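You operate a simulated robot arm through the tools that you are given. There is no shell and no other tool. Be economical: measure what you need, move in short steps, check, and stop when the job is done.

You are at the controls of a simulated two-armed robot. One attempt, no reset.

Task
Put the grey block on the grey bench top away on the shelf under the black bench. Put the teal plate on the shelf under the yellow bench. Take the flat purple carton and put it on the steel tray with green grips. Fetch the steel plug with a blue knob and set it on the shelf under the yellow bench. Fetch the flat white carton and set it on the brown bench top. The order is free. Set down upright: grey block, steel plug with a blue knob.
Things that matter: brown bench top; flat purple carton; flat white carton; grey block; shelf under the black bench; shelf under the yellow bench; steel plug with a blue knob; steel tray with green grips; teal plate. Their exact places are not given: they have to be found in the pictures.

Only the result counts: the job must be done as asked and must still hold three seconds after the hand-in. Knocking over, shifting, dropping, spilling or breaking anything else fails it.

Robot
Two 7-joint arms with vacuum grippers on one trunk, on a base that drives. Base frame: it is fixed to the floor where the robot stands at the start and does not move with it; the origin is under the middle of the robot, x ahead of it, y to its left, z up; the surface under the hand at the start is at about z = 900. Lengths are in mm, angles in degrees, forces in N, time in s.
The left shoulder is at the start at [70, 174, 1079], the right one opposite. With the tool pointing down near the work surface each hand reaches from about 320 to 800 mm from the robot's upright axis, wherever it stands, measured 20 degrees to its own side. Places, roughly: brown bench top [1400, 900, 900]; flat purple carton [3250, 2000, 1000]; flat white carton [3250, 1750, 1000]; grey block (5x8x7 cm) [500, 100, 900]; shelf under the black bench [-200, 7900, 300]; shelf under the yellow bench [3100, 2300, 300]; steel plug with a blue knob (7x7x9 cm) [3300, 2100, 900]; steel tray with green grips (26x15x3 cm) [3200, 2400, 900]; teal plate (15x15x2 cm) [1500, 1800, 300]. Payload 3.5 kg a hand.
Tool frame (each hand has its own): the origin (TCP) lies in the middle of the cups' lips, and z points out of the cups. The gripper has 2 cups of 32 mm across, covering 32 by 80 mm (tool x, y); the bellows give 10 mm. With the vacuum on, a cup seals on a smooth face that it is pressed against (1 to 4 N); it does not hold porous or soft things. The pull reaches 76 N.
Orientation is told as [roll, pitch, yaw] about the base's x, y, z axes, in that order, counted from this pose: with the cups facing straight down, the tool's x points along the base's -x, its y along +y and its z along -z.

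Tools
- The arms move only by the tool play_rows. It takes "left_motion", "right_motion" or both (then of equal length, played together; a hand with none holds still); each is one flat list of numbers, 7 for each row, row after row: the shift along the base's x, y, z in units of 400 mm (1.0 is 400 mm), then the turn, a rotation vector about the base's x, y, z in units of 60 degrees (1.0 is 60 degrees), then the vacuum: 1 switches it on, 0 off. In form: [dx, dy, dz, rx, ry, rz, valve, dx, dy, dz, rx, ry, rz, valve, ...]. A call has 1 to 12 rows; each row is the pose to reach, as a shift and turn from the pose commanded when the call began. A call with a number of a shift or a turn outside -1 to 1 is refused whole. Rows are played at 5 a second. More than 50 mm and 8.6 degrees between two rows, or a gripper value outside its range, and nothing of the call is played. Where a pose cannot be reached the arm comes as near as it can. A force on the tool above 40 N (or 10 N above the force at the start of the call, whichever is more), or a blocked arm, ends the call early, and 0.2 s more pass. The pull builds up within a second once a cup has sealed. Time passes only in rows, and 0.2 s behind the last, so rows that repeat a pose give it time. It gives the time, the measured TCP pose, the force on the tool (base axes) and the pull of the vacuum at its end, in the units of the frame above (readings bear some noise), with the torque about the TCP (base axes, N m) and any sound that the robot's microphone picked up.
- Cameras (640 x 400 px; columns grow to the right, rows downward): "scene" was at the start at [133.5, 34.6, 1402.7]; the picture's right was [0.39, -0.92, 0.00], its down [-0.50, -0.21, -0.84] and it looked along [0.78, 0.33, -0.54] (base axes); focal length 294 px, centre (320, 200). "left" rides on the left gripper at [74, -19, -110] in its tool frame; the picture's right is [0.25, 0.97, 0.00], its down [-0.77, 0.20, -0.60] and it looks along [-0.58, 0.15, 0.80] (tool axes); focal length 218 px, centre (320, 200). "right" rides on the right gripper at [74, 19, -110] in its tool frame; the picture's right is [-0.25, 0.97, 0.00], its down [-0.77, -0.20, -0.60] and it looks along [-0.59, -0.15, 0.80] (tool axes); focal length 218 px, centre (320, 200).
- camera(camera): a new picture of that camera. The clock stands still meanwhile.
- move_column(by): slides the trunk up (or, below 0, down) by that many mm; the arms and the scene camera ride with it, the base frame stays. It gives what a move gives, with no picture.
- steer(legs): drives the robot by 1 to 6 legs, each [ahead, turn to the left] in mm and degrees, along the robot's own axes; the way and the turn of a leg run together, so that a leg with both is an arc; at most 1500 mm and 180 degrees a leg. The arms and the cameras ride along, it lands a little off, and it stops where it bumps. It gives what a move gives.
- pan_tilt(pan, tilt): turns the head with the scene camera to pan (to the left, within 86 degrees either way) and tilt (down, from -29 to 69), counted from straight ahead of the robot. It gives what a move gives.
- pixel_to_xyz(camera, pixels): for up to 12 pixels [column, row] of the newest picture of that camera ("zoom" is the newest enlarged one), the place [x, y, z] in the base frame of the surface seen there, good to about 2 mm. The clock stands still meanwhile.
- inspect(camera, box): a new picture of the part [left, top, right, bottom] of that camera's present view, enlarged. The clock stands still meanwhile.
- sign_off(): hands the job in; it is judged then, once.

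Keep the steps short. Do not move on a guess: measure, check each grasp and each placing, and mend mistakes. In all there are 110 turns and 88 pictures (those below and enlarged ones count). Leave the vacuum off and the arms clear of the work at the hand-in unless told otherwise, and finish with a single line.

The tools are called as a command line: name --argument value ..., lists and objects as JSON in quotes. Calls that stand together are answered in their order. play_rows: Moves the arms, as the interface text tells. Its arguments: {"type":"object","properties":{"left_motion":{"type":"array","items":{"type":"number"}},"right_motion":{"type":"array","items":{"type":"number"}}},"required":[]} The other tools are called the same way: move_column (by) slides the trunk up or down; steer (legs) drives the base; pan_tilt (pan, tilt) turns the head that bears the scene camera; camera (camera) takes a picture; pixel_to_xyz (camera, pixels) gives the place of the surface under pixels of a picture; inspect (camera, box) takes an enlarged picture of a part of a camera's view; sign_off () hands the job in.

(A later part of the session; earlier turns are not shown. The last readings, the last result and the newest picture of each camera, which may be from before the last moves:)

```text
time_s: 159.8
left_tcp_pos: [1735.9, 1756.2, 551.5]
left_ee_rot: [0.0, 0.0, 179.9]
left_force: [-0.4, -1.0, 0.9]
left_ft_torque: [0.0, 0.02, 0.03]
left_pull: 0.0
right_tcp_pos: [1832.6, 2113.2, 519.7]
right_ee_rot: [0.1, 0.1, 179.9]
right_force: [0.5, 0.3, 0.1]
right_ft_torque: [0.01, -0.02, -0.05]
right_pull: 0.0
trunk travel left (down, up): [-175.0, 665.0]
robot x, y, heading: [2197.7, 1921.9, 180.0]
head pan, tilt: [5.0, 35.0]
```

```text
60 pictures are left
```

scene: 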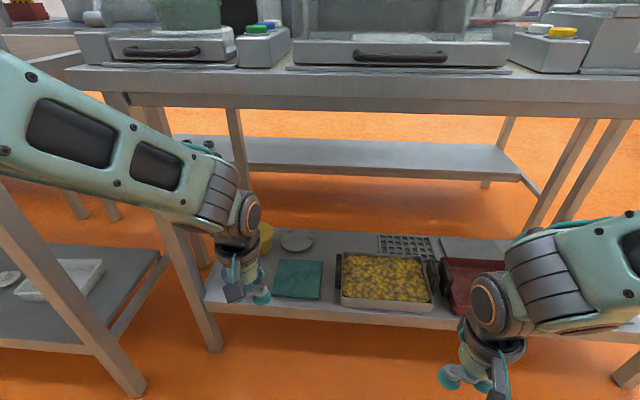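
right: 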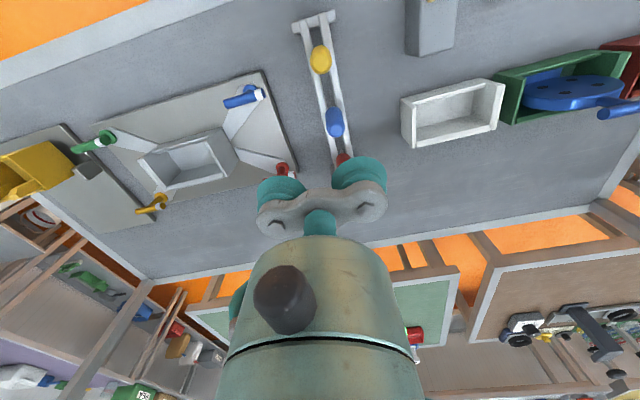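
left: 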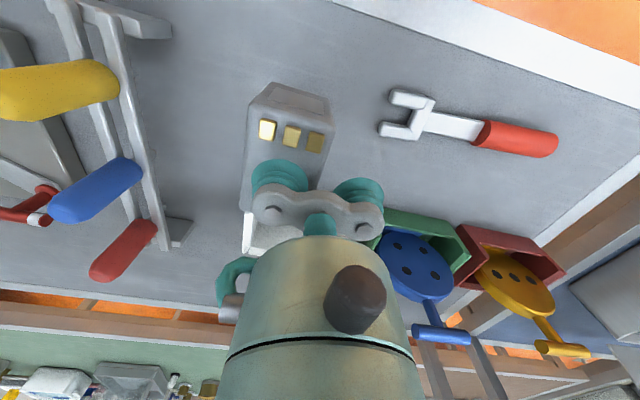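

The teal plate is at (300,280), beside the left hand. I enlarge and measure.

inspect --camera "scene" --box '[220, 215, 380, 315]'

pixel_to_xyz --camera "zoom" --pixels '[[235, 185], [410, 190], [400, 330], [215, 315], [315, 250], [260, 250], [370, 255], [480, 180], [300, 110], [300, 380], [200, 130], [460, 250]]'

pixel_to_xyz --camera "scene" --pixels '[[320, 110], [320, 95], [320, 75], [300, 310]]'

```text
4.00 times, centred on (300, 265) of scene
```

zoom: 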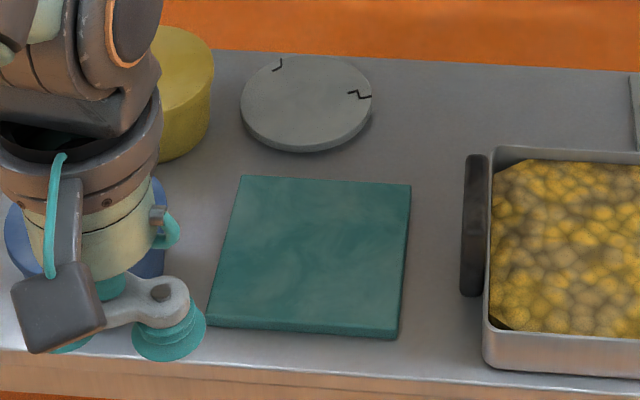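

```text
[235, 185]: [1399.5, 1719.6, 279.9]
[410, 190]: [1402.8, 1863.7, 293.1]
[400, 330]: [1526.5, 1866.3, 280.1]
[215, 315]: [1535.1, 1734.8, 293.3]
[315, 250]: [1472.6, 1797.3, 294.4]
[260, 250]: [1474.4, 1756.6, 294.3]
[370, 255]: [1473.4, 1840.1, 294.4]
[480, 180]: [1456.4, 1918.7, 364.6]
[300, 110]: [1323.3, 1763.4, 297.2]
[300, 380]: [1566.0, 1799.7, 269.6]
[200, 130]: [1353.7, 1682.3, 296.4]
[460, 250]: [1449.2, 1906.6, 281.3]
```

```text
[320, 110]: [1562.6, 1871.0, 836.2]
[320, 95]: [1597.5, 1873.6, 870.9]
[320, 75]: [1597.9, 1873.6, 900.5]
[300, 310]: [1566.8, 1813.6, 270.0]
```

Plate centre ≈(1467,1795), top z 294. I lower the trunk 170, drive 100 mm nearer and check the left hand's view.

move_column --by -170

steer --legs '[[100, 0]]'

```text
time_s: 161.7
left_tcp_pos: [1736.3, 1756.4, 381.7]
left_ee_rot: [0.0, 0.0, 179.9]
left_force: [1.0, -0.5, 0.4]
left_ft_torque: [-0.02, -0.03, -0.01]
left_pull: 0.1
right_tcp_pos: [1830.6, 2113.3, 350.3]
right_ee_rot: [-0.1, 0.0, 179.8]
right_force: [0.5, 0.8, 0.3]
right_ft_torque: [0.02, -0.05, 0.02]
right_pull: 0.0
trunk travel left (down, up): [-5.0, 835.0]
robot x, y, heading: [2193.5, 1923.7, 180.0]
head pan, tilt: [5.0, 35.0]
```

```text
time_s: 162.8
left_tcp_pos: [1637.5, 1756.3, 381.3]
left_ee_rot: [0.1, 0.0, 179.9]
left_force: [0.6, -1.0, 0.6]
left_ft_torque: [-0.03, -0.01, 0.0]
left_pull: 0.1
right_tcp_pos: [1730.7, 2111.8, 349.0]
right_ee_rot: [-0.1, 0.0, 179.8]
right_force: [-0.3, 0.9, 0.0]
right_ft_torque: [0.03, -0.03, 0.01]
right_pull: 0.1
trunk travel left (down, up): [-5.0, 835.0]
robot x, y, heading: [2098.0, 1921.5, 180.0]
head pan, tilt: [5.0, 35.0]
```

Now the left hand moves over the plate to z≈335.

play_rows --left_motion '[-0.1, 0.025, 0, 0, 0, 0, 0, -0.2, 0.05, 0, 0, 0, 0, 0, -0.3, 0.075, 0, 0, 0, 0, 0, -0.425, 0.097, -0.03, 0, 0, 0, 0, -0.425, 0.097, -0.115, 0, 0, 0, 0, -0.425, 0.097, -0.115, 0, 0, 0, 0]'

camera --camera "scene"

```text
refused: row 4 steps farther than a row can; nothing moved
```

```text
58 pictures are left
```

scene: 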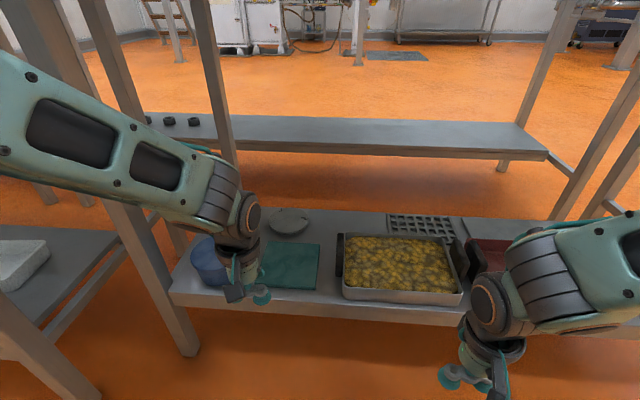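

One step was too long; same path with shorter steps.

play_rows --left_motion '[-0.1, 0.025, 0, 0, 0, 0, 0, -0.2, 0.05, 0, 0, 0, 0, 0, -0.3, 0.075, 0, 0, 0, 0, 0, -0.37, 0.09, -0.03, 0, 0, 0, 0, -0.425, 0.097, -0.08, 0, 0, 0, 0, -0.425, 0.097, -0.115, 0, 0, 0, 0, -0.425, 0.097, -0.115, 0, 0, 0, 0]'

camera --camera "scene"

```text
time_s: 164.4
left_tcp_pos: [1467.5, 1794.2, 335.5]
left_ee_rot: [0.1, 0.1, 179.9]
left_force: [-0.2, -0.6, 0.3]
left_ft_torque: [0.0, -0.02, -0.02]
left_pull: 0.0
right_tcp_pos: [1732.2, 2112.6, 349.2]
right_ee_rot: [0.1, -0.1, 179.9]
right_force: [0.0, -0.5, 1.1]
right_ft_torque: [0.02, -0.02, -0.01]
right_pull: 0.0
trunk travel left (down, up): [-5.0, 835.0]
robot x, y, heading: [2100.9, 1920.8, 180.1]
head pan, tilt: [5.0, 35.0]
```

```text
57 pictures are left
```

scene: 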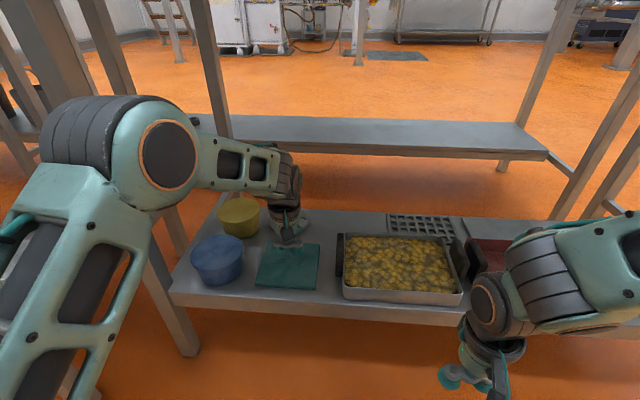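

The hand looks toward the plate's back edge; I re-measure the plate now.

inspect --camera "scene" --box '[230, 190, 350, 300]'

pixel_to_xyz --camera "scene" --pixels '[[320, 246], [315, 283], [260, 282], [265, 248], [292, 262], [290, 275]]'

```text
3.64 times, centred on (290, 245) of scene
```

zoom: 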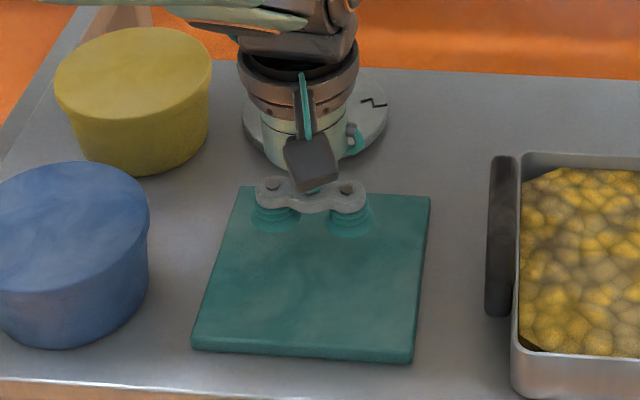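

```text
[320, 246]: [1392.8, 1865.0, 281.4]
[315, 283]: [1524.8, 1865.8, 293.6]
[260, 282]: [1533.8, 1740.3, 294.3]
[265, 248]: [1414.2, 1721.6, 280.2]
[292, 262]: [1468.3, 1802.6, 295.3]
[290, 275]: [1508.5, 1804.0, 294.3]
```

The measure agrees with the plan. I press down with vacuum on.

play_rows --left_motion '[0, 0.005, -0.07, 0, 0, 0, 1, 0, 0.005, -0.095, 0, 0, 0, 1, 0, 0.005, -0.105, 0, 0, 0, 1, 0, 0.005, -0.112, 0, 0, 0, 1, 0, 0.005, -0.112, 0, 0, 0, 1, 0, 0.005, -0.112, 0, 0, 0, 1, 0, 0.005, -0.112, 0, 0, 0, 1, 0, 0.005, -0.112, 0, 0, 0, 1]'

```text
time_s: 166.2
left_tcp_pos: [1466.4, 1797.0, 292.9]
left_ee_rot: [0.0, -0.1, 180.0]
left_force: [0.7, -1.4, 16.1]
left_ft_torque: [0.08, -0.04, 0.05]
left_pull: 75.2
right_tcp_pos: [1732.0, 2114.4, 351.1]
right_ee_rot: [0.1, -0.1, 180.0]
right_force: [-0.8, 0.1, 0.3]
right_ft_torque: [0.01, -0.03, 0.01]
right_pull: 0.1
trunk travel left (down, up): [-5.0, 835.0]
robot x, y, heading: [2096.7, 1921.2, 179.8]
head pan, tilt: [5.0, 35.0]
```

Both cups sealed (75 N). I lift 110 mm, then withdraw straight back 240 mm.

play_rows --left_motion '[0, 0, 0.02, 0, 0, 0, 1, 0, 0, 0.08, 0, 0, 0, 1, 0, 0, 0.17, 0, 0, 0, 1, 0, 0, 0.27, 0, 0, 0, 1, 0.1, 0, 0.28, 0, 0, 0, 1, 0.2, 0, 0.28, 0, 0, 0, 1, 0.3, 0, 0.28, 0, 0, 0, 1, 0.4, 0, 0.28, 0, 0, 0, 1, 0.5, 0, 0.28, 0, 0, 0, 1, 0.6, 0, 0.28, 0, 0, 0, 1, 0.6, 0, 0.28, 0, 0, 0, 1]'

camera --camera "scene"

```text
time_s: 168.6
left_tcp_pos: [1709.3, 1796.4, 402.2]
left_ee_rot: [0.0, 0.0, 179.9]
left_force: [0.0, -0.3, -2.6]
left_ft_torque: [0.01, -0.02, -0.02]
left_pull: 75.4
right_tcp_pos: [1731.8, 2113.7, 350.1]
right_ee_rot: [0.0, 0.1, 179.9]
right_force: [0.6, 0.1, 0.3]
right_ft_torque: [-0.01, -0.03, 0.03]
right_pull: 0.0
trunk travel left (down, up): [-5.0, 835.0]
robot x, y, heading: [2098.0, 1917.8, 180.0]
head pan, tilt: [5.0, 35.0]
```

```text
55 pictures are left
```

scene: 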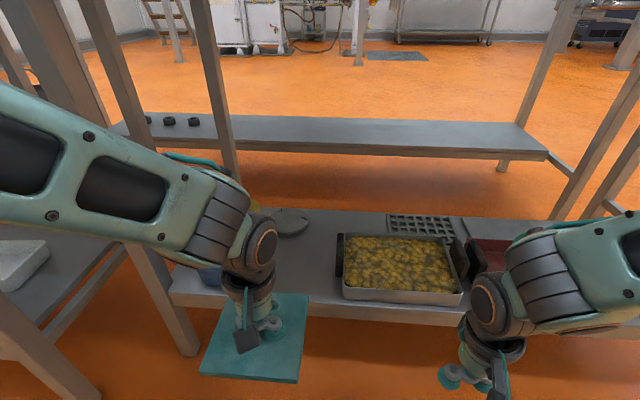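

The plate is out. I back off 150 mm and turn round to face the yellow bench.

steer --legs '[[-150, 0], [0, 180]]'

pan_tilt --pan 10 --tilt 25

camera --camera "scene"

```text
time_s: 177.3
left_tcp_pos: [2636.8, 2027.9, 402.0]
left_ee_rot: [0.0, -0.1, -2.2]
left_force: [0.2, -0.2, -2.1]
left_ft_torque: [0.01, 0.02, -0.03]
left_pull: 75.5
right_tcp_pos: [2600.4, 1712.2, 350.4]
right_ee_rot: [0.1, 0.1, -2.2]
right_force: [0.2, 0.8, 0.1]
right_ft_torque: [0.03, -0.03, -0.01]
right_pull: 0.1
trunk travel left (down, up): [-5.0, 835.0]
robot x, y, heading: [2243.0, 1921.3, -2.1]
head pan, tilt: [5.0, 35.0]
```

```text
time_s: 178.0
left_tcp_pos: [2636.3, 2028.3, 401.2]
left_ee_rot: [0.0, 0.0, -2.3]
left_force: [0.0, -0.5, -2.4]
left_ft_torque: [0.01, 0.03, -0.04]
left_pull: 75.6
right_tcp_pos: [2601.5, 1713.0, 349.3]
right_ee_rot: [0.1, -0.1, -2.2]
right_force: [-0.4, -0.3, -0.1]
right_ft_torque: [-0.02, -0.01, -0.03]
right_pull: 0.0
trunk travel left (down, up): [-5.0, 835.0]
robot x, y, heading: [2243.3, 1920.4, -2.3]
head pan, tilt: [10.0, 25.0]
```

```text
54 pictures are left
```

scene: 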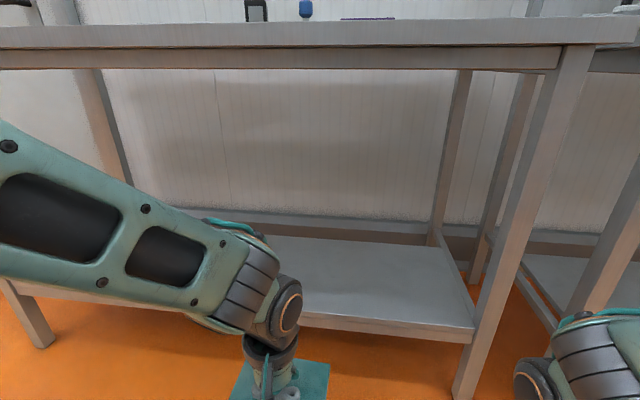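

The right part of the yellow bench's shelf looks empty. I measure it.

pixel_to_xyz --camera "scene" --pixels '[[350, 310], [350, 280], [350, 245], [440, 325], [460, 310], [430, 255], [300, 245], [320, 50], [320, 65], [320, 25], [480, 340], [330, 322]]'

```text
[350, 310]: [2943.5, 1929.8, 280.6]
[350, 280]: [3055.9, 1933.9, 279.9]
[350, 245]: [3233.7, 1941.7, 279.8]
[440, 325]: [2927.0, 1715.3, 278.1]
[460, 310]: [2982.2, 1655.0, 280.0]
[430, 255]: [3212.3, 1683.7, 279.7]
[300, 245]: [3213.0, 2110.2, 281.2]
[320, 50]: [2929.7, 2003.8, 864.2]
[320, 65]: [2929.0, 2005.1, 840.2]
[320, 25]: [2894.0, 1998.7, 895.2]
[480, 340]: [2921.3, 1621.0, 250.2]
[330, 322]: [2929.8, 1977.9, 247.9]
```

Shelf free at x 2930–3290, y≥1630, z 280. I correct the heading, drive 160 mm forward, then slide the plate in.

steer --legs '[[0, 2.3], [160, 0]]'

camera --camera "scene"

```text
time_s: 179.8
left_tcp_pos: [2791.0, 2044.7, 402.5]
left_ee_rot: [0.0, 0.0, 0.2]
left_force: [-0.3, -0.2, -2.1]
left_ft_torque: [0.01, 0.02, 0.02]
left_pull: 75.7
right_tcp_pos: [2769.2, 1728.0, 349.5]
right_ee_rot: [0.0, 0.0, 0.3]
right_force: [-0.6, 0.2, -0.4]
right_ft_torque: [-0.01, -0.01, 0.03]
right_pull: 0.1
trunk travel left (down, up): [-5.0, 835.0]
robot x, y, heading: [2404.1, 1919.0, 0.3]
head pan, tilt: [10.0, 25.0]
```

```text
53 pictures are left
```

scene: 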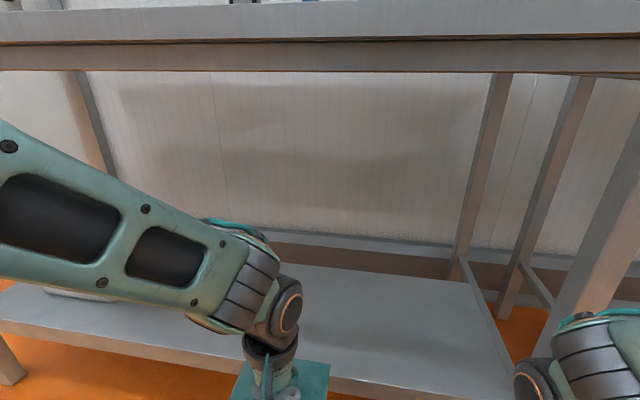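

Now I slide the plate in over the shelf to (3036, 2000), z≈330.

play_rows --left_motion '[0.11, -0.02, 0, 0, 0, 0, 1, 0.22, -0.04, 0, 0, 0, 0, 1, 0.33, -0.06, 0, 0, 0, 0, 1, 0.44, -0.08, 0, 0, 0, 0, 1, 0.55, -0.1, 0, 0, 0, 0, 1, 0.612, -0.112, -0.05, 0, 0, 0, 1, 0.612, -0.112, -0.12, 0, 0, 0, 1, 0.612, -0.112, -0.18, 0, 0, 0, 1, 0.612, -0.112, -0.18, 0, 0, 0, 1]'

camera --camera "scene"

```text
time_s: 181.8
left_tcp_pos: [3034.0, 1999.8, 331.6]
left_ee_rot: [0.0, 0.0, 0.2]
left_force: [0.2, 0.8, -3.2]
left_ft_torque: [-0.01, 0.0, 0.01]
left_pull: 75.6
right_tcp_pos: [2769.6, 1728.5, 350.0]
right_ee_rot: [0.0, 0.0, 0.2]
right_force: [0.0, 0.0, 0.5]
right_ft_torque: [0.01, 0.0, 0.0]
right_pull: 0.2
trunk travel left (down, up): [-5.0, 835.0]
robot x, y, heading: [2402.7, 1917.1, 0.2]
head pan, tilt: [10.0, 25.0]
```

```text
52 pictures are left
```

scene: 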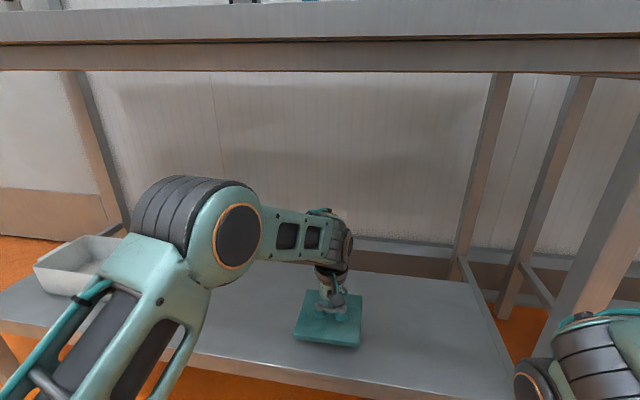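

The plate is well inside. I lower it to contact first.

play_rows --left_motion '[0, 0, -0.06, 0, 0, 0, 1, 0, 0, -0.08, 0, 0, 0, 1, 0, 0, -0.09, 0, 0, 0, 1, 0, 0, -0.096, 0, 0, 0, 1, 0, 0, -0.099, 0, 0, 0, 1]'

```text
time_s: 183.0
left_tcp_pos: [3033.7, 1999.0, 294.2]
left_ee_rot: [0.0, -0.3, 0.3]
left_force: [-7.7, 2.2, 25.3]
left_ft_torque: [0.04, 0.17, -0.06]
left_pull: 75.3
right_tcp_pos: [2768.5, 1728.2, 351.1]
right_ee_rot: [0.1, -0.1, 0.2]
right_force: [0.0, -1.2, -0.1]
right_ft_torque: [0.0, 0.0, -0.01]
right_pull: 0.1
trunk travel left (down, up): [-5.0, 835.0]
robot x, y, heading: [2403.5, 1923.5, 0.3]
head pan, tilt: [10.0, 25.0]
```

Contact. Vacuum off, rise, withdraw.

play_rows --left_motion '[0, 0, 0.003, 0, 0, 0, 0, 0, 0, 0.005, 0, 0, 0, 0, 0, 0, 0.005, 0, 0, 0, 0, 0, 0, 0.005, 0, 0, 0, 0, 0, 0, 0.03, 0, 0, 0, 0, 0, 0, 0.14, 0, 0, 0, 0, 0, 0, 0.25, 0, 0, 0, 0, -0.12, 0, 0.25, 0, 0, 0, 0, -0.24, 0, 0.25, 0, 0, 0, 0, -0.36, 0, 0.25, 0, 0, 0, 0, -0.48, 0, 0.25, 0, 0, 0, 0, -0.6, 0, 0.25, 0, 0, 0, 0]'

camera --camera "scene"

```text
time_s: 185.6
left_tcp_pos: [2792.7, 2000.7, 390.8]
left_ee_rot: [0.0, 0.1, 0.3]
left_force: [0.4, -0.7, -0.2]
left_ft_torque: [-0.02, -0.05, -0.01]
left_pull: 0.1
right_tcp_pos: [2769.1, 1728.9, 349.8]
right_ee_rot: [0.0, 0.0, 0.3]
right_force: [0.3, 1.0, -0.1]
right_ft_torque: [-0.02, 0.02, 0.0]
right_pull: 0.0
trunk travel left (down, up): [-5.0, 835.0]
robot x, y, heading: [2405.5, 1917.1, 0.2]
head pan, tilt: [10.0, 25.0]
```

```text
51 pictures are left
```

scene: 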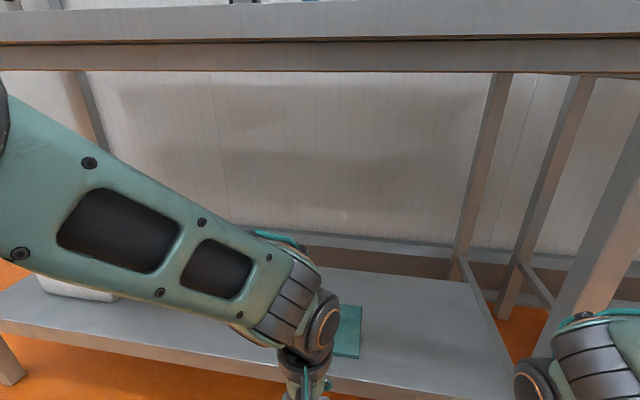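

The plate lies on the shelf and is free. I back off 150 mm, raise the trunk 735 and look at the bench top.

steer --legs '[[-150, 0]]'

move_column --by 400

move_column --by 335

pan_tilt --pan 8 --tilt 30

camera --camera "scene"

```text
time_s: 187.0
left_tcp_pos: [2639.2, 1998.5, 391.1]
left_ee_rot: [0.0, 0.0, 0.2]
left_force: [0.7, 0.5, 0.3]
left_ft_torque: [-0.01, -0.02, 0.05]
left_pull: 0.1
right_tcp_pos: [2616.7, 1726.6, 350.1]
right_ee_rot: [0.0, -0.1, 0.1]
right_force: [-0.4, -0.3, -0.1]
right_ft_torque: [-0.06, 0.02, 0.01]
right_pull: 0.1
trunk travel left (down, up): [-5.0, 835.0]
robot x, y, heading: [2253.3, 1918.7, 0.4]
head pan, tilt: [10.0, 25.0]
```

```text
time_s: 190.8
left_tcp_pos: [2639.4, 1998.6, 790.1]
left_ee_rot: [0.0, 0.0, 0.2]
left_force: [-0.4, 0.1, -0.2]
left_ft_torque: [0.04, 0.01, -0.01]
left_pull: 0.0
right_tcp_pos: [2616.5, 1726.6, 750.5]
right_ee_rot: [0.1, 0.1, 0.1]
right_force: [-0.2, 0.2, 0.6]
right_ft_torque: [0.0, 0.01, 0.03]
right_pull: 0.1
trunk travel left (down, up): [-405.0, 435.0]
robot x, y, heading: [2249.4, 1921.5, -0.0]
head pan, tilt: [10.0, 25.0]
```

```text
time_s: 194.1
left_tcp_pos: [2640.1, 2000.1, 1126.2]
left_ee_rot: [0.0, 0.1, 0.2]
left_force: [-0.1, -0.3, -0.1]
left_ft_torque: [0.01, 0.01, -0.01]
left_pull: 0.1
right_tcp_pos: [2617.0, 1727.8, 1085.9]
right_ee_rot: [0.1, 0.1, 0.0]
right_force: [-0.5, 0.2, 0.4]
right_ft_torque: [-0.03, 0.0, -0.02]
right_pull: 0.1
trunk travel left (down, up): [-740.0, 100.0]
robot x, y, heading: [2248.8, 1920.6, 0.2]
head pan, tilt: [10.0, 25.0]
```

```text
time_s: 194.8
left_tcp_pos: [2640.2, 1999.2, 1127.2]
left_ee_rot: [0.1, -0.1, 0.3]
left_force: [-0.4, 0.0, -0.2]
left_ft_torque: [0.0, 0.02, 0.01]
left_pull: 0.0
right_tcp_pos: [2616.8, 1727.4, 1085.0]
right_ee_rot: [0.2, 0.1, 0.1]
right_force: [1.0, 0.5, 0.4]
right_ft_torque: [0.0, -0.03, -0.02]
right_pull: 0.1
trunk travel left (down, up): [-740.0, 100.0]
robot x, y, heading: [2251.7, 1918.9, 0.1]
head pan, tilt: [8.0, 30.0]
```

```text
50 pictures are left
```

scene: 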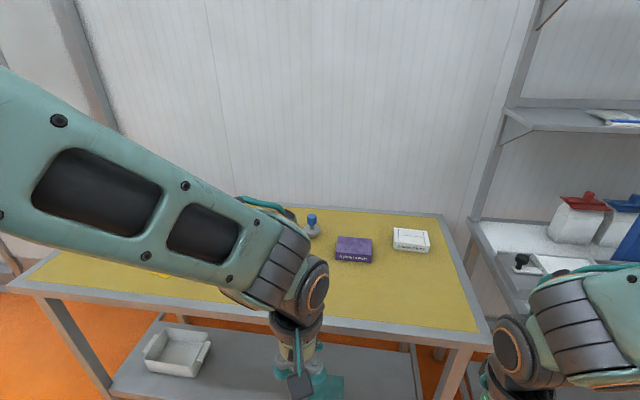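

I enlarge the objects: plug (312,226), purple carton (353,250), white carton (410,240).

inspect --camera "scene" --box '[280, 190, 460, 290]'

pixel_to_xyz --camera "zoom" --pixels '[[112, 90], [112, 100], [120, 150], [205, 175], [325, 180], [325, 225], [205, 215], [265, 195], [405, 140], [520, 140], [530, 185], [465, 165]]'

```text
3.56 times, centred on (370, 240) of scene
```

zoom: 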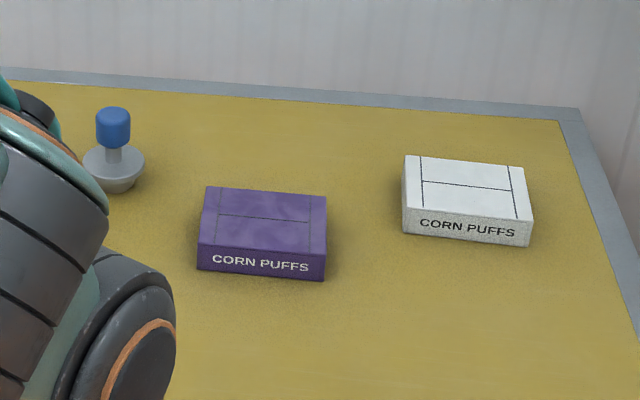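

```text
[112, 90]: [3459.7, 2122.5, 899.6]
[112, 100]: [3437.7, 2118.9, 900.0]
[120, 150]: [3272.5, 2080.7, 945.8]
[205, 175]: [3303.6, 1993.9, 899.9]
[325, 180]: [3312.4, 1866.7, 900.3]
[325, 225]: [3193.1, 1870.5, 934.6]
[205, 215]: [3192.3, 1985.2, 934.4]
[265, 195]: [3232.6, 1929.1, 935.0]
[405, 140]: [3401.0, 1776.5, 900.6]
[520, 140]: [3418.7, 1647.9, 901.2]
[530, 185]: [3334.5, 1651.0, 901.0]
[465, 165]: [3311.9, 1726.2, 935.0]
```

pixel_to_xyz --camera "zoom" --pixels '[[210, 192], [322, 200], [201, 243], [322, 250], [410, 162], [518, 172], [405, 206], [528, 216], [112, 112], [112, 130], [95, 165], [135, 165]]'

```text
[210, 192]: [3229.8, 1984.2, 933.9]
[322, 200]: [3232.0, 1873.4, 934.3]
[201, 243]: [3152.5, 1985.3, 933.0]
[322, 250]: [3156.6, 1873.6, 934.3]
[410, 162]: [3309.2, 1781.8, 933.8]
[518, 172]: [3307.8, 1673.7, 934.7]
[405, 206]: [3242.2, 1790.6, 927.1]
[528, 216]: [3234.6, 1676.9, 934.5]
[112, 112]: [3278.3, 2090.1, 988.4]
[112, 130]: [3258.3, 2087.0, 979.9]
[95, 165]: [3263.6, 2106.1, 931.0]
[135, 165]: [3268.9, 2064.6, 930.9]
```

Purple carton: centre ≈(3192,1929), top 935. White: ≈(3272,1731), top 935. Plug knob ≈(3275,2089), top ≈990. I drive in to about (2545, 2080) with hands high.

steer --legs '[[0, 28], [330, 0], [0, -28]]'

pan_tilt --pan 25 --tilt 42

camera --camera "scene"

camera --camera "left"

```text
time_s: 199.7
left_tcp_pos: [2926.9, 2164.5, 1125.5]
left_ee_rot: [0.0, 0.0, 1.2]
left_force: [0.8, 0.1, -0.1]
left_ft_torque: [0.0, -0.01, 0.0]
left_pull: 0.1
right_tcp_pos: [2910.3, 1892.9, 1085.4]
right_ee_rot: [0.0, 0.0, 1.2]
right_force: [0.8, -0.2, -0.7]
right_ft_torque: [0.01, -0.02, 0.0]
right_pull: 0.0
trunk travel left (down, up): [-740.0, 100.0]
robot x, y, heading: [2538.3, 2077.5, 1.3]
head pan, tilt: [8.0, 30.0]
```

```text
time_s: 200.5
left_tcp_pos: [2926.7, 2165.5, 1124.5]
left_ee_rot: [0.1, 0.0, 1.3]
left_force: [0.5, -0.2, 0.2]
left_ft_torque: [-0.01, -0.02, 0.01]
left_pull: 0.0
right_tcp_pos: [2909.1, 1892.3, 1084.5]
right_ee_rot: [0.1, 0.1, 1.2]
right_force: [-0.1, -0.7, -0.3]
right_ft_torque: [0.0, 0.02, -0.01]
right_pull: 0.1
trunk travel left (down, up): [-740.0, 100.0]
robot x, y, heading: [2536.6, 2077.4, 1.1]
head pan, tilt: [25.0, 42.0]
```

```text
48 pictures are left
```

scene: 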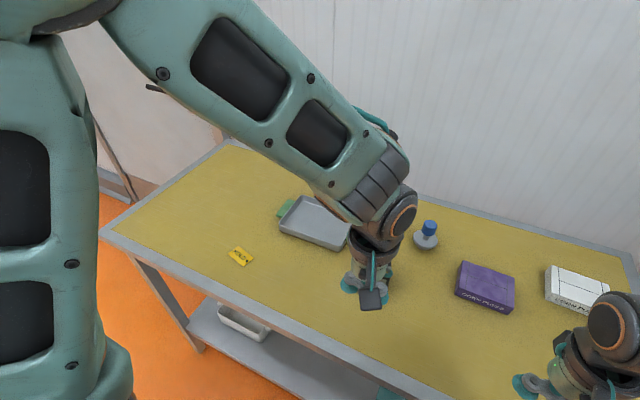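

```text
47 pictures are left
```

left: 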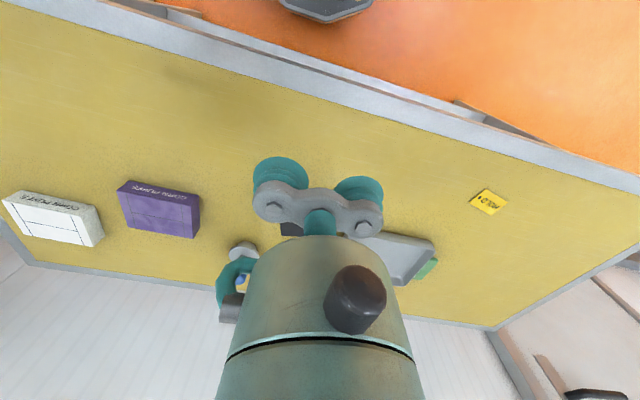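

All in view. I measure the tray, the purple carton and the plug from here.

inspect --camera "scene" --box '[260, 180, 520, 320]'

pixel_to_xyz --camera "scene" --pixels '[[281, 228], [300, 198], [340, 243], [315, 225], [286, 210], [464, 263], [514, 278], [505, 309], [457, 291], [484, 285], [428, 222], [430, 231]]'

```text
2.46 times, centred on (390, 250) of scene
```

zoom: 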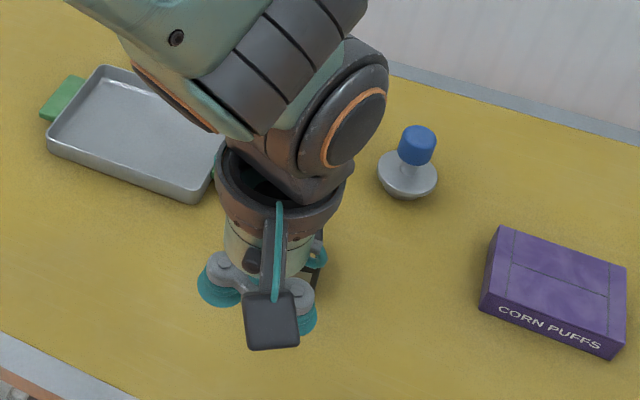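

```text
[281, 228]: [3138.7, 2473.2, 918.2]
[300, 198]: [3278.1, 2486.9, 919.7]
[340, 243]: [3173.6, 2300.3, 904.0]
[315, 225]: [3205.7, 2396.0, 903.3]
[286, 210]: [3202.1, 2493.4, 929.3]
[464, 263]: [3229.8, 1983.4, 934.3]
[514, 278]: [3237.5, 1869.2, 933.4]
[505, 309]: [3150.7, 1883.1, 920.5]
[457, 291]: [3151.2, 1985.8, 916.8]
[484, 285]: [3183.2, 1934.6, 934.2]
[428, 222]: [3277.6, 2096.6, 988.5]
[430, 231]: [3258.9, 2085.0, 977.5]
```

Now the left hand goes over the purple carton, front panel beside the seam: TCP (3173,1929), to z≈985.

play_rows --left_motion '[0.08, -0.075, 0, 0, 0, 0, 0, 0.16, -0.15, 0, 0, 0, 0, 0, 0.24, -0.225, 0, 0, 0, 0, 0, 0.32, -0.3, 0, 0, 0, 0, 0, 0.4, -0.375, 0, 0, 0, 0, 0, 0.48, -0.45, 0, 0, 0, 0, 0, 0.55, -0.52, 0, 0, 0, 0, 0, 0.616, -0.59, -0.01, 0, 0, 0, 0, 0.616, -0.59, -0.12, 0, 0, 0, 0, 0.616, -0.59, -0.24, 0, 0, 0, 0, 0.616, -0.59, -0.35, 0, 0, 0, 0, 0.616, -0.59, -0.35, 0, 0, 0, 0]'

camera --camera "scene"

inspect --camera "left" --box '[160, 80, 480, 260]'

```text
time_s: 203.1
left_tcp_pos: [3143.4, 2011.3, 989.3]
left_ee_rot: [0.0, 0.0, 1.3]
left_force: [0.6, 0.0, 0.4]
left_ft_torque: [-0.02, -0.01, -0.03]
left_pull: 0.0
left hand out of reach, approached as far as the arm can: row 6, 7, 8, 9, 10, 11, 12
right_tcp_pos: [2908.1, 1893.5, 1084.7]
right_ee_rot: [0.0, -0.1, 1.3]
right_force: [-1.1, -0.1, -0.7]
right_ft_torque: [0.02, -0.03, 0.03]
right_pull: 0.1
trunk travel left (down, up): [-740.0, 100.0]
robot x, y, heading: [2538.9, 2080.0, 1.1]
head pan, tilt: [25.0, 42.0]
```

```text
45 pictures are left
```

scene: 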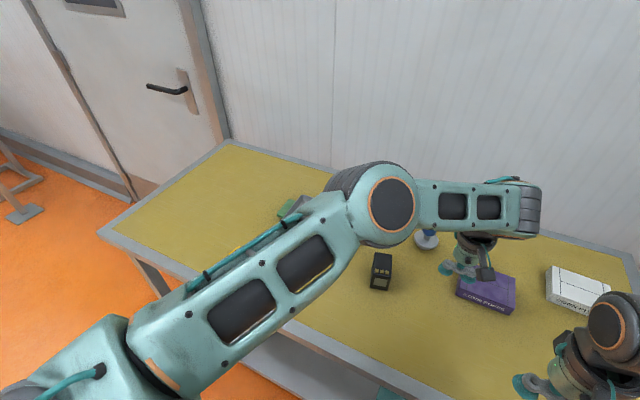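

```text
2.00 times, centred on (320, 170) of left
```

zoom: 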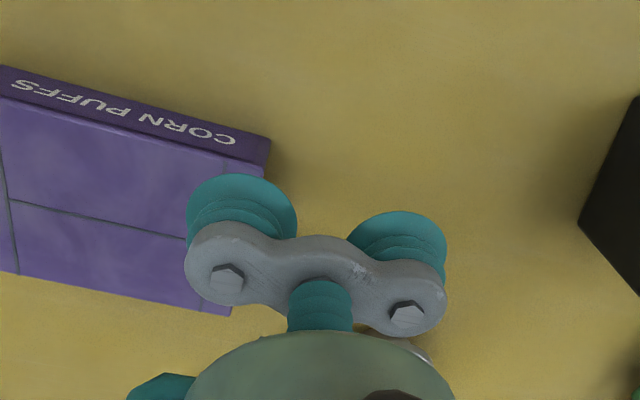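

The arm falls short by ~80 mm. Turning the robot ~35° right brings the left shoulder closer to carton, plug and tray alike. I raise and retract the hand first.

play_rows --left_motion '[0, 0, 0.12, 0, 0, 0, 0, 0, 0, 0.24, 0, 0, 0, 0, 0, 0, 0.36, 0, 0, 0, 0, -0.1, 0.04, 0.42, 0, 0, 0, 0, -0.2, 0.1, 0.46, 0, 0, 0, 0, -0.3, 0.16, 0.5, 0, 0, 0, 0, -0.4, 0.22, 0.5, 0, 0, 0, 0, -0.4, 0.22, 0.5, 0, 0, 0, 0]'

move_column --by -100

steer --legs '[[0, -36]]'

pan_tilt --pan 55 --tilt 42

camera --camera "scene"

```text
time_s: 204.9
left_tcp_pos: [2980.5, 2095.2, 1188.7]
left_ee_rot: [0.0, 0.0, 1.3]
left_force: [0.1, 0.3, 0.0]
left_ft_torque: [0.0, -0.01, -0.03]
left_pull: 0.0
right_tcp_pos: [2910.4, 1892.1, 1084.3]
right_ee_rot: [0.1, -0.1, 1.2]
right_force: [-0.3, 0.0, 0.0]
right_ft_torque: [0.03, 0.01, 0.02]
right_pull: 0.0
trunk travel left (down, up): [-740.0, 100.0]
robot x, y, heading: [2541.0, 2076.1, 1.6]
head pan, tilt: [25.0, 42.0]
```

```text
time_s: 206.3
left_tcp_pos: [2980.3, 2095.7, 1087.5]
left_ee_rot: [0.0, 0.0, 1.3]
left_force: [0.7, -0.1, 0.9]
left_ft_torque: [-0.01, 0.0, -0.01]
left_pull: 0.1
right_tcp_pos: [2908.4, 1892.9, 986.0]
right_ee_rot: [0.0, 0.0, 1.2]
right_force: [0.1, -0.1, 0.0]
right_ft_torque: [0.0, 0.01, -0.01]
right_pull: 0.0
trunk travel left (down, up): [-640.0, 200.0]
robot x, y, heading: [2540.4, 2075.9, 1.0]
head pan, tilt: [25.0, 42.0]
```

```text
time_s: 208.4
left_tcp_pos: [2907.9, 1834.6, 1089.0]
left_ee_rot: [0.0, 0.0, -34.5]
left_force: [-0.6, -0.1, -0.5]
left_ft_torque: [0.01, -0.01, 0.04]
left_pull: 0.0
right_tcp_pos: [2731.2, 1712.0, 984.5]
right_ee_rot: [0.0, 0.0, -34.7]
right_force: [-0.6, -0.1, -0.4]
right_ft_torque: [0.02, -0.01, 0.0]
right_pull: 0.0
trunk travel left (down, up): [-640.0, 200.0]
robot x, y, heading: [2540.6, 2078.7, -34.6]
head pan, tilt: [25.0, 42.0]
```

```text
time_s: 209.3
left_tcp_pos: [2908.5, 1835.4, 1089.0]
left_ee_rot: [0.0, 0.0, -34.5]
left_force: [0.7, 0.3, -0.2]
left_ft_torque: [0.02, -0.02, 0.0]
left_pull: 0.0
right_tcp_pos: [2731.0, 1712.0, 984.5]
right_ee_rot: [0.0, 0.0, -34.6]
right_force: [-0.2, -0.1, 0.0]
right_ft_torque: [0.0, 0.02, 0.02]
right_pull: 0.1
trunk travel left (down, up): [-640.0, 200.0]
robot x, y, heading: [2541.5, 2076.4, -34.5]
head pan, tilt: [55.0, 42.0]
```

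```text
43 pictures are left
```

scene: 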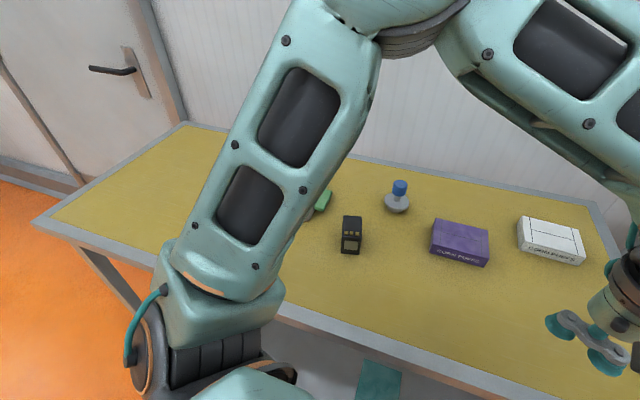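

Now to the carton with the tool turned back by 34.5°, ending at (3173,1929,985).

play_rows --left_motion '[0.11, 0.039, 0, 0, 0, 0.096, 0, 0.22, 0.078, 0, 0, 0, 0.192, 0, 0.33, 0.117, 0, 0, 0, 0.288, 0, 0.44, 0.157, 0, 0, 0, 0.384, 0, 0.55, 0.196, 0, 0, 0, 0.48, 0, 0.6625, 0.235, 0, 0, 0, 0.575, 0, 0.6625, 0.235, -0.1, 0, 0, 0.575, 0, 0.6625, 0.235, -0.2, 0, 0, 0.575, 0, 0.6625, 0.235, -0.26, 0, 0, 0.575, 0, 0.6625, 0.235, -0.26, 0, 0, 0.575, 0]'

inspect --camera "left" --box '[160, 80, 480, 260]'

```text
time_s: 211.5
left_tcp_pos: [3171.3, 1929.5, 982.9]
left_ee_rot: [0.0, 0.0, 0.0]
left_force: [-0.1, 0.5, 0.5]
left_ft_torque: [0.01, 0.01, 0.01]
left_pull: 0.0
right_tcp_pos: [2730.5, 1713.0, 984.7]
right_ee_rot: [0.0, 0.0, -34.6]
right_force: [-0.1, 0.4, -0.3]
right_ft_torque: [-0.02, 0.0, -0.02]
right_pull: 0.0
trunk travel left (down, up): [-640.0, 200.0]
robot x, y, heading: [2539.9, 2075.1, -34.6]
head pan, tilt: [55.0, 42.0]
```

```text
2.00 times, centred on (320, 170) of left
```

zoom: 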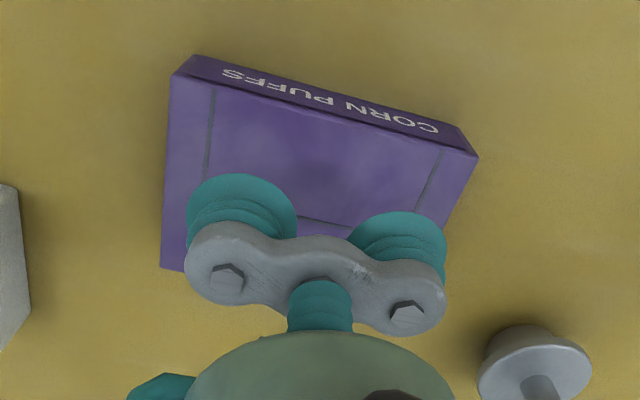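

Reached exactly. I press down with vacuum.

play_rows --left_motion '[0, 0, -0.09, 0, 0, 0, 1, 0, 0, -0.115, 0, 0, 0, 1, 0, 0, -0.123, 0, 0, 0, 1, 0, 0, -0.129, 0, 0, 0, 1, 0, 0, -0.131, 0, 0, 0, 1, 0, 0, -0.131, 0, 0, 0, 1, 0, 0, -0.131, 0, 0, 0, 1, 0, 0, -0.131, 0, 0, 0, 1]'

```text
time_s: 213.3
left_tcp_pos: [3172.7, 1929.3, 934.2]
left_ee_rot: [0.0, -0.1, -0.1]
left_force: [3.3, -1.2, 11.0]
left_ft_torque: [0.02, 0.01, -0.01]
left_pull: 75.6
right_tcp_pos: [2730.6, 1711.3, 985.4]
right_ee_rot: [0.1, 0.0, -34.4]
right_force: [-0.8, 0.2, 0.3]
right_ft_torque: [-0.02, -0.01, 0.0]
right_pull: 0.0
trunk travel left (down, up): [-640.0, 200.0]
robot x, y, heading: [2536.5, 2079.0, -34.5]
head pan, tilt: [55.0, 42.0]
```

Sealed (75 N). I lift to z≈1090 and look for the whole tray.

play_rows --left_motion '[0, 0, 0.03, 0, 0, 0, 1, 0, 0, 0.12, 0, 0, 0, 1, 0, 0, 0.24, 0, 0, 0, 1, 0, 0, 0.36, 0, 0, 0, 1, 0, 0, 0.39, 0, 0, 0, 1, 0, 0, 0.39, 0, 0, 0, 1]'

camera --camera "scene"

```text
time_s: 214.7
left_tcp_pos: [3171.5, 1930.2, 1089.6]
left_ee_rot: [0.0, 0.0, 0.1]
left_force: [0.6, -0.1, -1.7]
left_ft_torque: [0.0, 0.06, -0.01]
left_pull: 75.2
right_tcp_pos: [2731.1, 1712.2, 984.5]
right_ee_rot: [-0.1, -0.1, -34.6]
right_force: [-0.3, -0.5, 0.6]
right_ft_torque: [-0.02, 0.02, -0.01]
right_pull: 0.1
trunk travel left (down, up): [-640.0, 200.0]
robot x, y, heading: [2539.0, 2077.6, -34.3]
head pan, tilt: [55.0, 42.0]
```

```text
41 pictures are left
```

scene: 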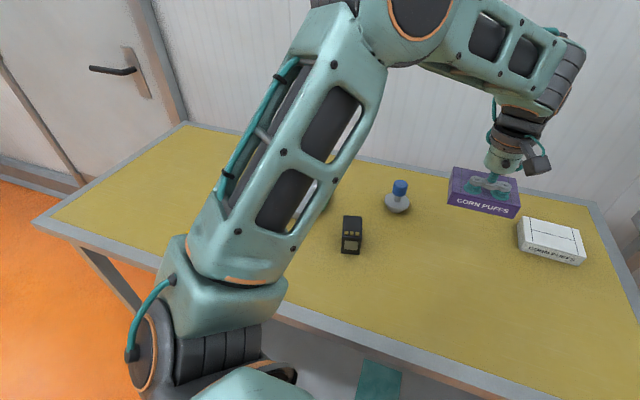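

The arm hides most of the tray, but a green grip shows near (322,203). I measure it.

inspect --camera "scene" --box '[290, 170, 350, 230]'

pixel_to_xyz --camera "scene" --pixels '[[330, 192], [325, 205], [318, 212], [312, 215], [308, 208], [350, 222]]'

```text
6.67 times, centred on (320, 200) of scene
```

zoom: 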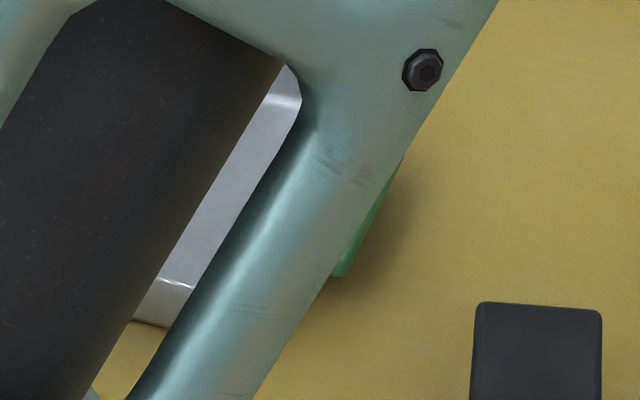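

```text
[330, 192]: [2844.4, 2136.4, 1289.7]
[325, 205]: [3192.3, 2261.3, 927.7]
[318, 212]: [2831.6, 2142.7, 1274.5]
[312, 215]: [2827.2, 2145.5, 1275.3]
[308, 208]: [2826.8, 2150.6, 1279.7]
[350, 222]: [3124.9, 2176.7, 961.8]
```

Right grip's outer edge is at y≈2258, so the tray's centre is ≈(3207,2388). I carry the carton toward it at z≈1090.

play_rows --left_motion '[0, 0.12, 0, 0, 0, 0, 1, 0, 0.24, 0, 0, 0, 0, 1, 0, 0.36, 0, 0, 0, 0, 1, 0.01, 0.48, 0, 0, 0, 0, 1, 0.02, 0.6, 0, 0, 0, 0, 1, 0.03, 0.72, 0, 0, 0, 0, 1, 0.035, 0.84, 0, 0, 0, 0, 1, 0.035, 0.96, 0, 0, 0, 0, 1, 0.035, 0.96, 0, 0, 0, 0, 1]'

camera --camera "left"

camera --camera "scene"

```text
time_s: 216.7
left_tcp_pos: [3187.8, 2311.5, 1088.4]
left_ee_rot: [0.1, 0.0, 0.0]
left_force: [1.2, -0.7, -0.3]
left_ft_torque: [-0.02, 0.02, 0.01]
left_pull: 75.6
right_tcp_pos: [2731.0, 1710.4, 984.3]
right_ee_rot: [0.0, -0.1, -34.6]
right_force: [0.3, -0.6, -0.1]
right_ft_torque: [0.01, -0.01, 0.0]
right_pull: 0.0
trunk travel left (down, up): [-640.0, 200.0]
robot x, y, heading: [2539.6, 2076.5, -34.7]
head pan, tilt: [55.0, 42.0]
```

```text
39 pictures are left
```

left: 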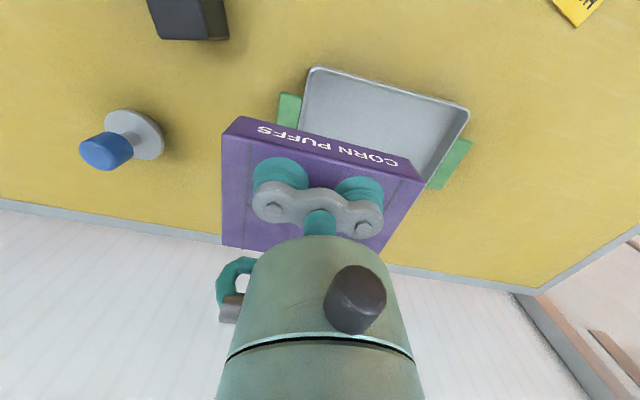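

```text
38 pictures are left
```

scene: 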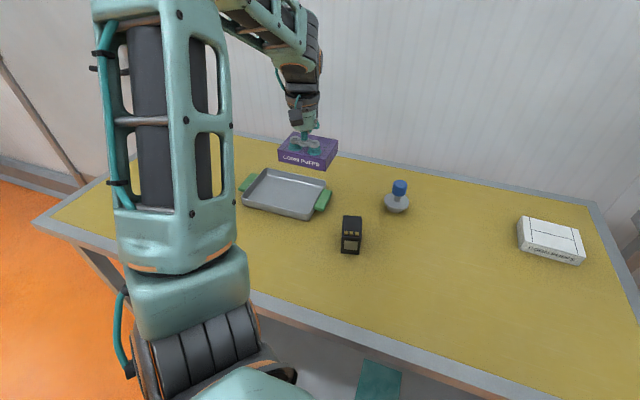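

The tray is fully visible now. I measure its rims.

inspect --camera "scene" --box '[230, 140, 350, 230]'

pixel_to_xyz --camera "zoom" --pixels '[[202, 150], [75, 330], [415, 420], [515, 230], [290, 290], [180, 200], [130, 290], [360, 380], [440, 270], [60, 240], [490, 330], [250, 165]]'

```text
4.44 times, centred on (290, 185) of scene
```

zoom: 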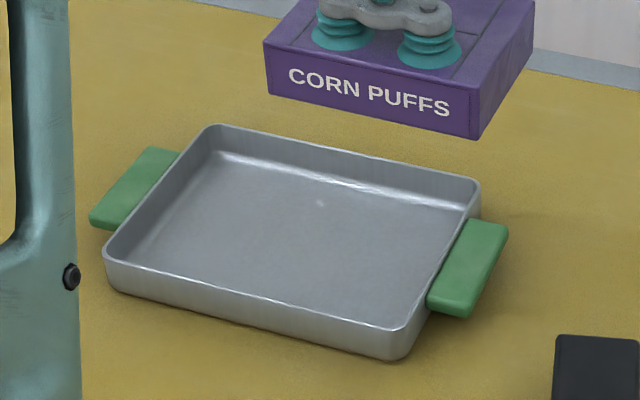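

```text
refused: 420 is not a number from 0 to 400
```

pixel_to_xyz --camera "zoom" --pixels '[[215, 160], [125, 258], [385, 320], [455, 215], [290, 240], [213, 127], [110, 255], [400, 330], [475, 185], [95, 218], [495, 260], [340, 190]]'

```text
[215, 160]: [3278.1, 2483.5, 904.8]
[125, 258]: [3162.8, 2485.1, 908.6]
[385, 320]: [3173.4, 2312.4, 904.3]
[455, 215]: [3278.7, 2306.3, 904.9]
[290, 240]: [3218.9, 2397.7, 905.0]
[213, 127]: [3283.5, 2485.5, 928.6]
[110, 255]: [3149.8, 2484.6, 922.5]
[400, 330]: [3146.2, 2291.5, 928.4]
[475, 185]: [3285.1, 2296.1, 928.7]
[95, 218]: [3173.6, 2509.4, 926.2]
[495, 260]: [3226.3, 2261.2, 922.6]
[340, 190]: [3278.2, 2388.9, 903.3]
```

Tray interior x 3145–3280, y 2295–2487, floor 904.5, centre (3213,2390). TCP goal (3193,2390), release z≈939. I go to z≈957.

play_rows --left_motion '[0.006, 0.1, 0, 0, 0, 0, 1, 0.0125, 0.196, 0, 0, 0, 0, 1, 0.0125, 0.196, -0.11, 0, 0, 0, 1, 0.0125, 0.196, -0.22, 0, 0, 0, 1, 0.0125, 0.196, -0.328, 0, 0, 0, 1, 0.0125, 0.196, -0.328, 0, 0, 0, 1]'

inspect --camera "scene" --box '[210, 130, 350, 230]'

```text
time_s: 218.1
left_tcp_pos: [3192.2, 2392.2, 957.3]
left_ee_rot: [0.0, 0.1, 0.0]
left_force: [-0.2, -0.4, -0.9]
left_ft_torque: [0.0, 0.03, 0.03]
left_pull: 75.3
right_tcp_pos: [2730.2, 1712.3, 985.6]
right_ee_rot: [0.1, 0.0, -34.6]
right_force: [-0.6, 0.6, -0.4]
right_ft_torque: [0.03, 0.02, 0.0]
right_pull: 0.1
trunk travel left (down, up): [-640.0, 200.0]
robot x, y, heading: [2543.7, 2079.4, -34.6]
head pan, tilt: [55.0, 42.0]
```

```text
4.00 times, centred on (280, 180) of scene
```

zoom: 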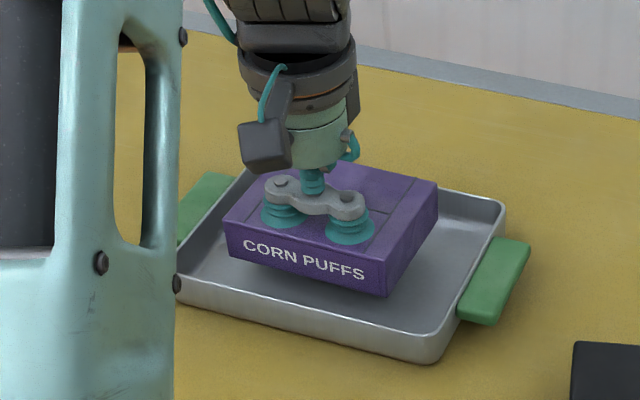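

Well centred. I lower to contact.

play_rows --left_motion '[0, 0, -0.025, 0, 0, 0, 1, 0, 0, -0.037, 0, 0, 0, 1, 0, 0, -0.043, 0, 0, 0, 1, 0, 0, -0.048, 0, 0, 0, 1, 0, 0, -0.048, 0, 0, 0, 1]'

```text
time_s: 219.3
left_tcp_pos: [3192.1, 2390.9, 937.5]
left_ee_rot: [0.0, 0.0, -0.1]
left_force: [-0.8, -0.4, -0.8]
left_ft_torque: [-0.03, -0.01, 0.0]
left_pull: 75.3
right_tcp_pos: [2730.0, 1711.5, 985.0]
right_ee_rot: [0.1, 0.1, -34.5]
right_force: [0.3, 0.1, 0.2]
right_ft_torque: [-0.01, 0.02, -0.01]
right_pull: 0.0
trunk travel left (down, up): [-640.0, 200.0]
robot x, y, heading: [2539.1, 2079.1, -34.4]
head pan, tilt: [55.0, 42.0]
```

Just about no contact force yet; a few more millimetres.

play_rows --left_motion '[0, 0, -0.006, 0, 0, 0, 1, 0, 0, -0.01, 0, 0, 0, 1, 0, 0, -0.01, 0, 0, 0, 1]'

```text
time_s: 220.1
left_tcp_pos: [3191.7, 2392.0, 936.7]
left_ee_rot: [0.1, -0.2, -0.1]
left_force: [6.3, 3.1, 19.9]
left_ft_torque: [-0.2, 0.05, -0.01]
left_pull: 75.3
right_tcp_pos: [2729.0, 1711.2, 984.9]
right_ee_rot: [0.1, -0.1, -34.6]
right_force: [-0.8, 0.2, -0.3]
right_ft_torque: [-0.04, -0.02, -0.02]
right_pull: 0.0
trunk travel left (down, up): [-640.0, 200.0]
robot x, y, heading: [2539.5, 2080.3, -34.4]
head pan, tilt: [55.0, 42.0]
```

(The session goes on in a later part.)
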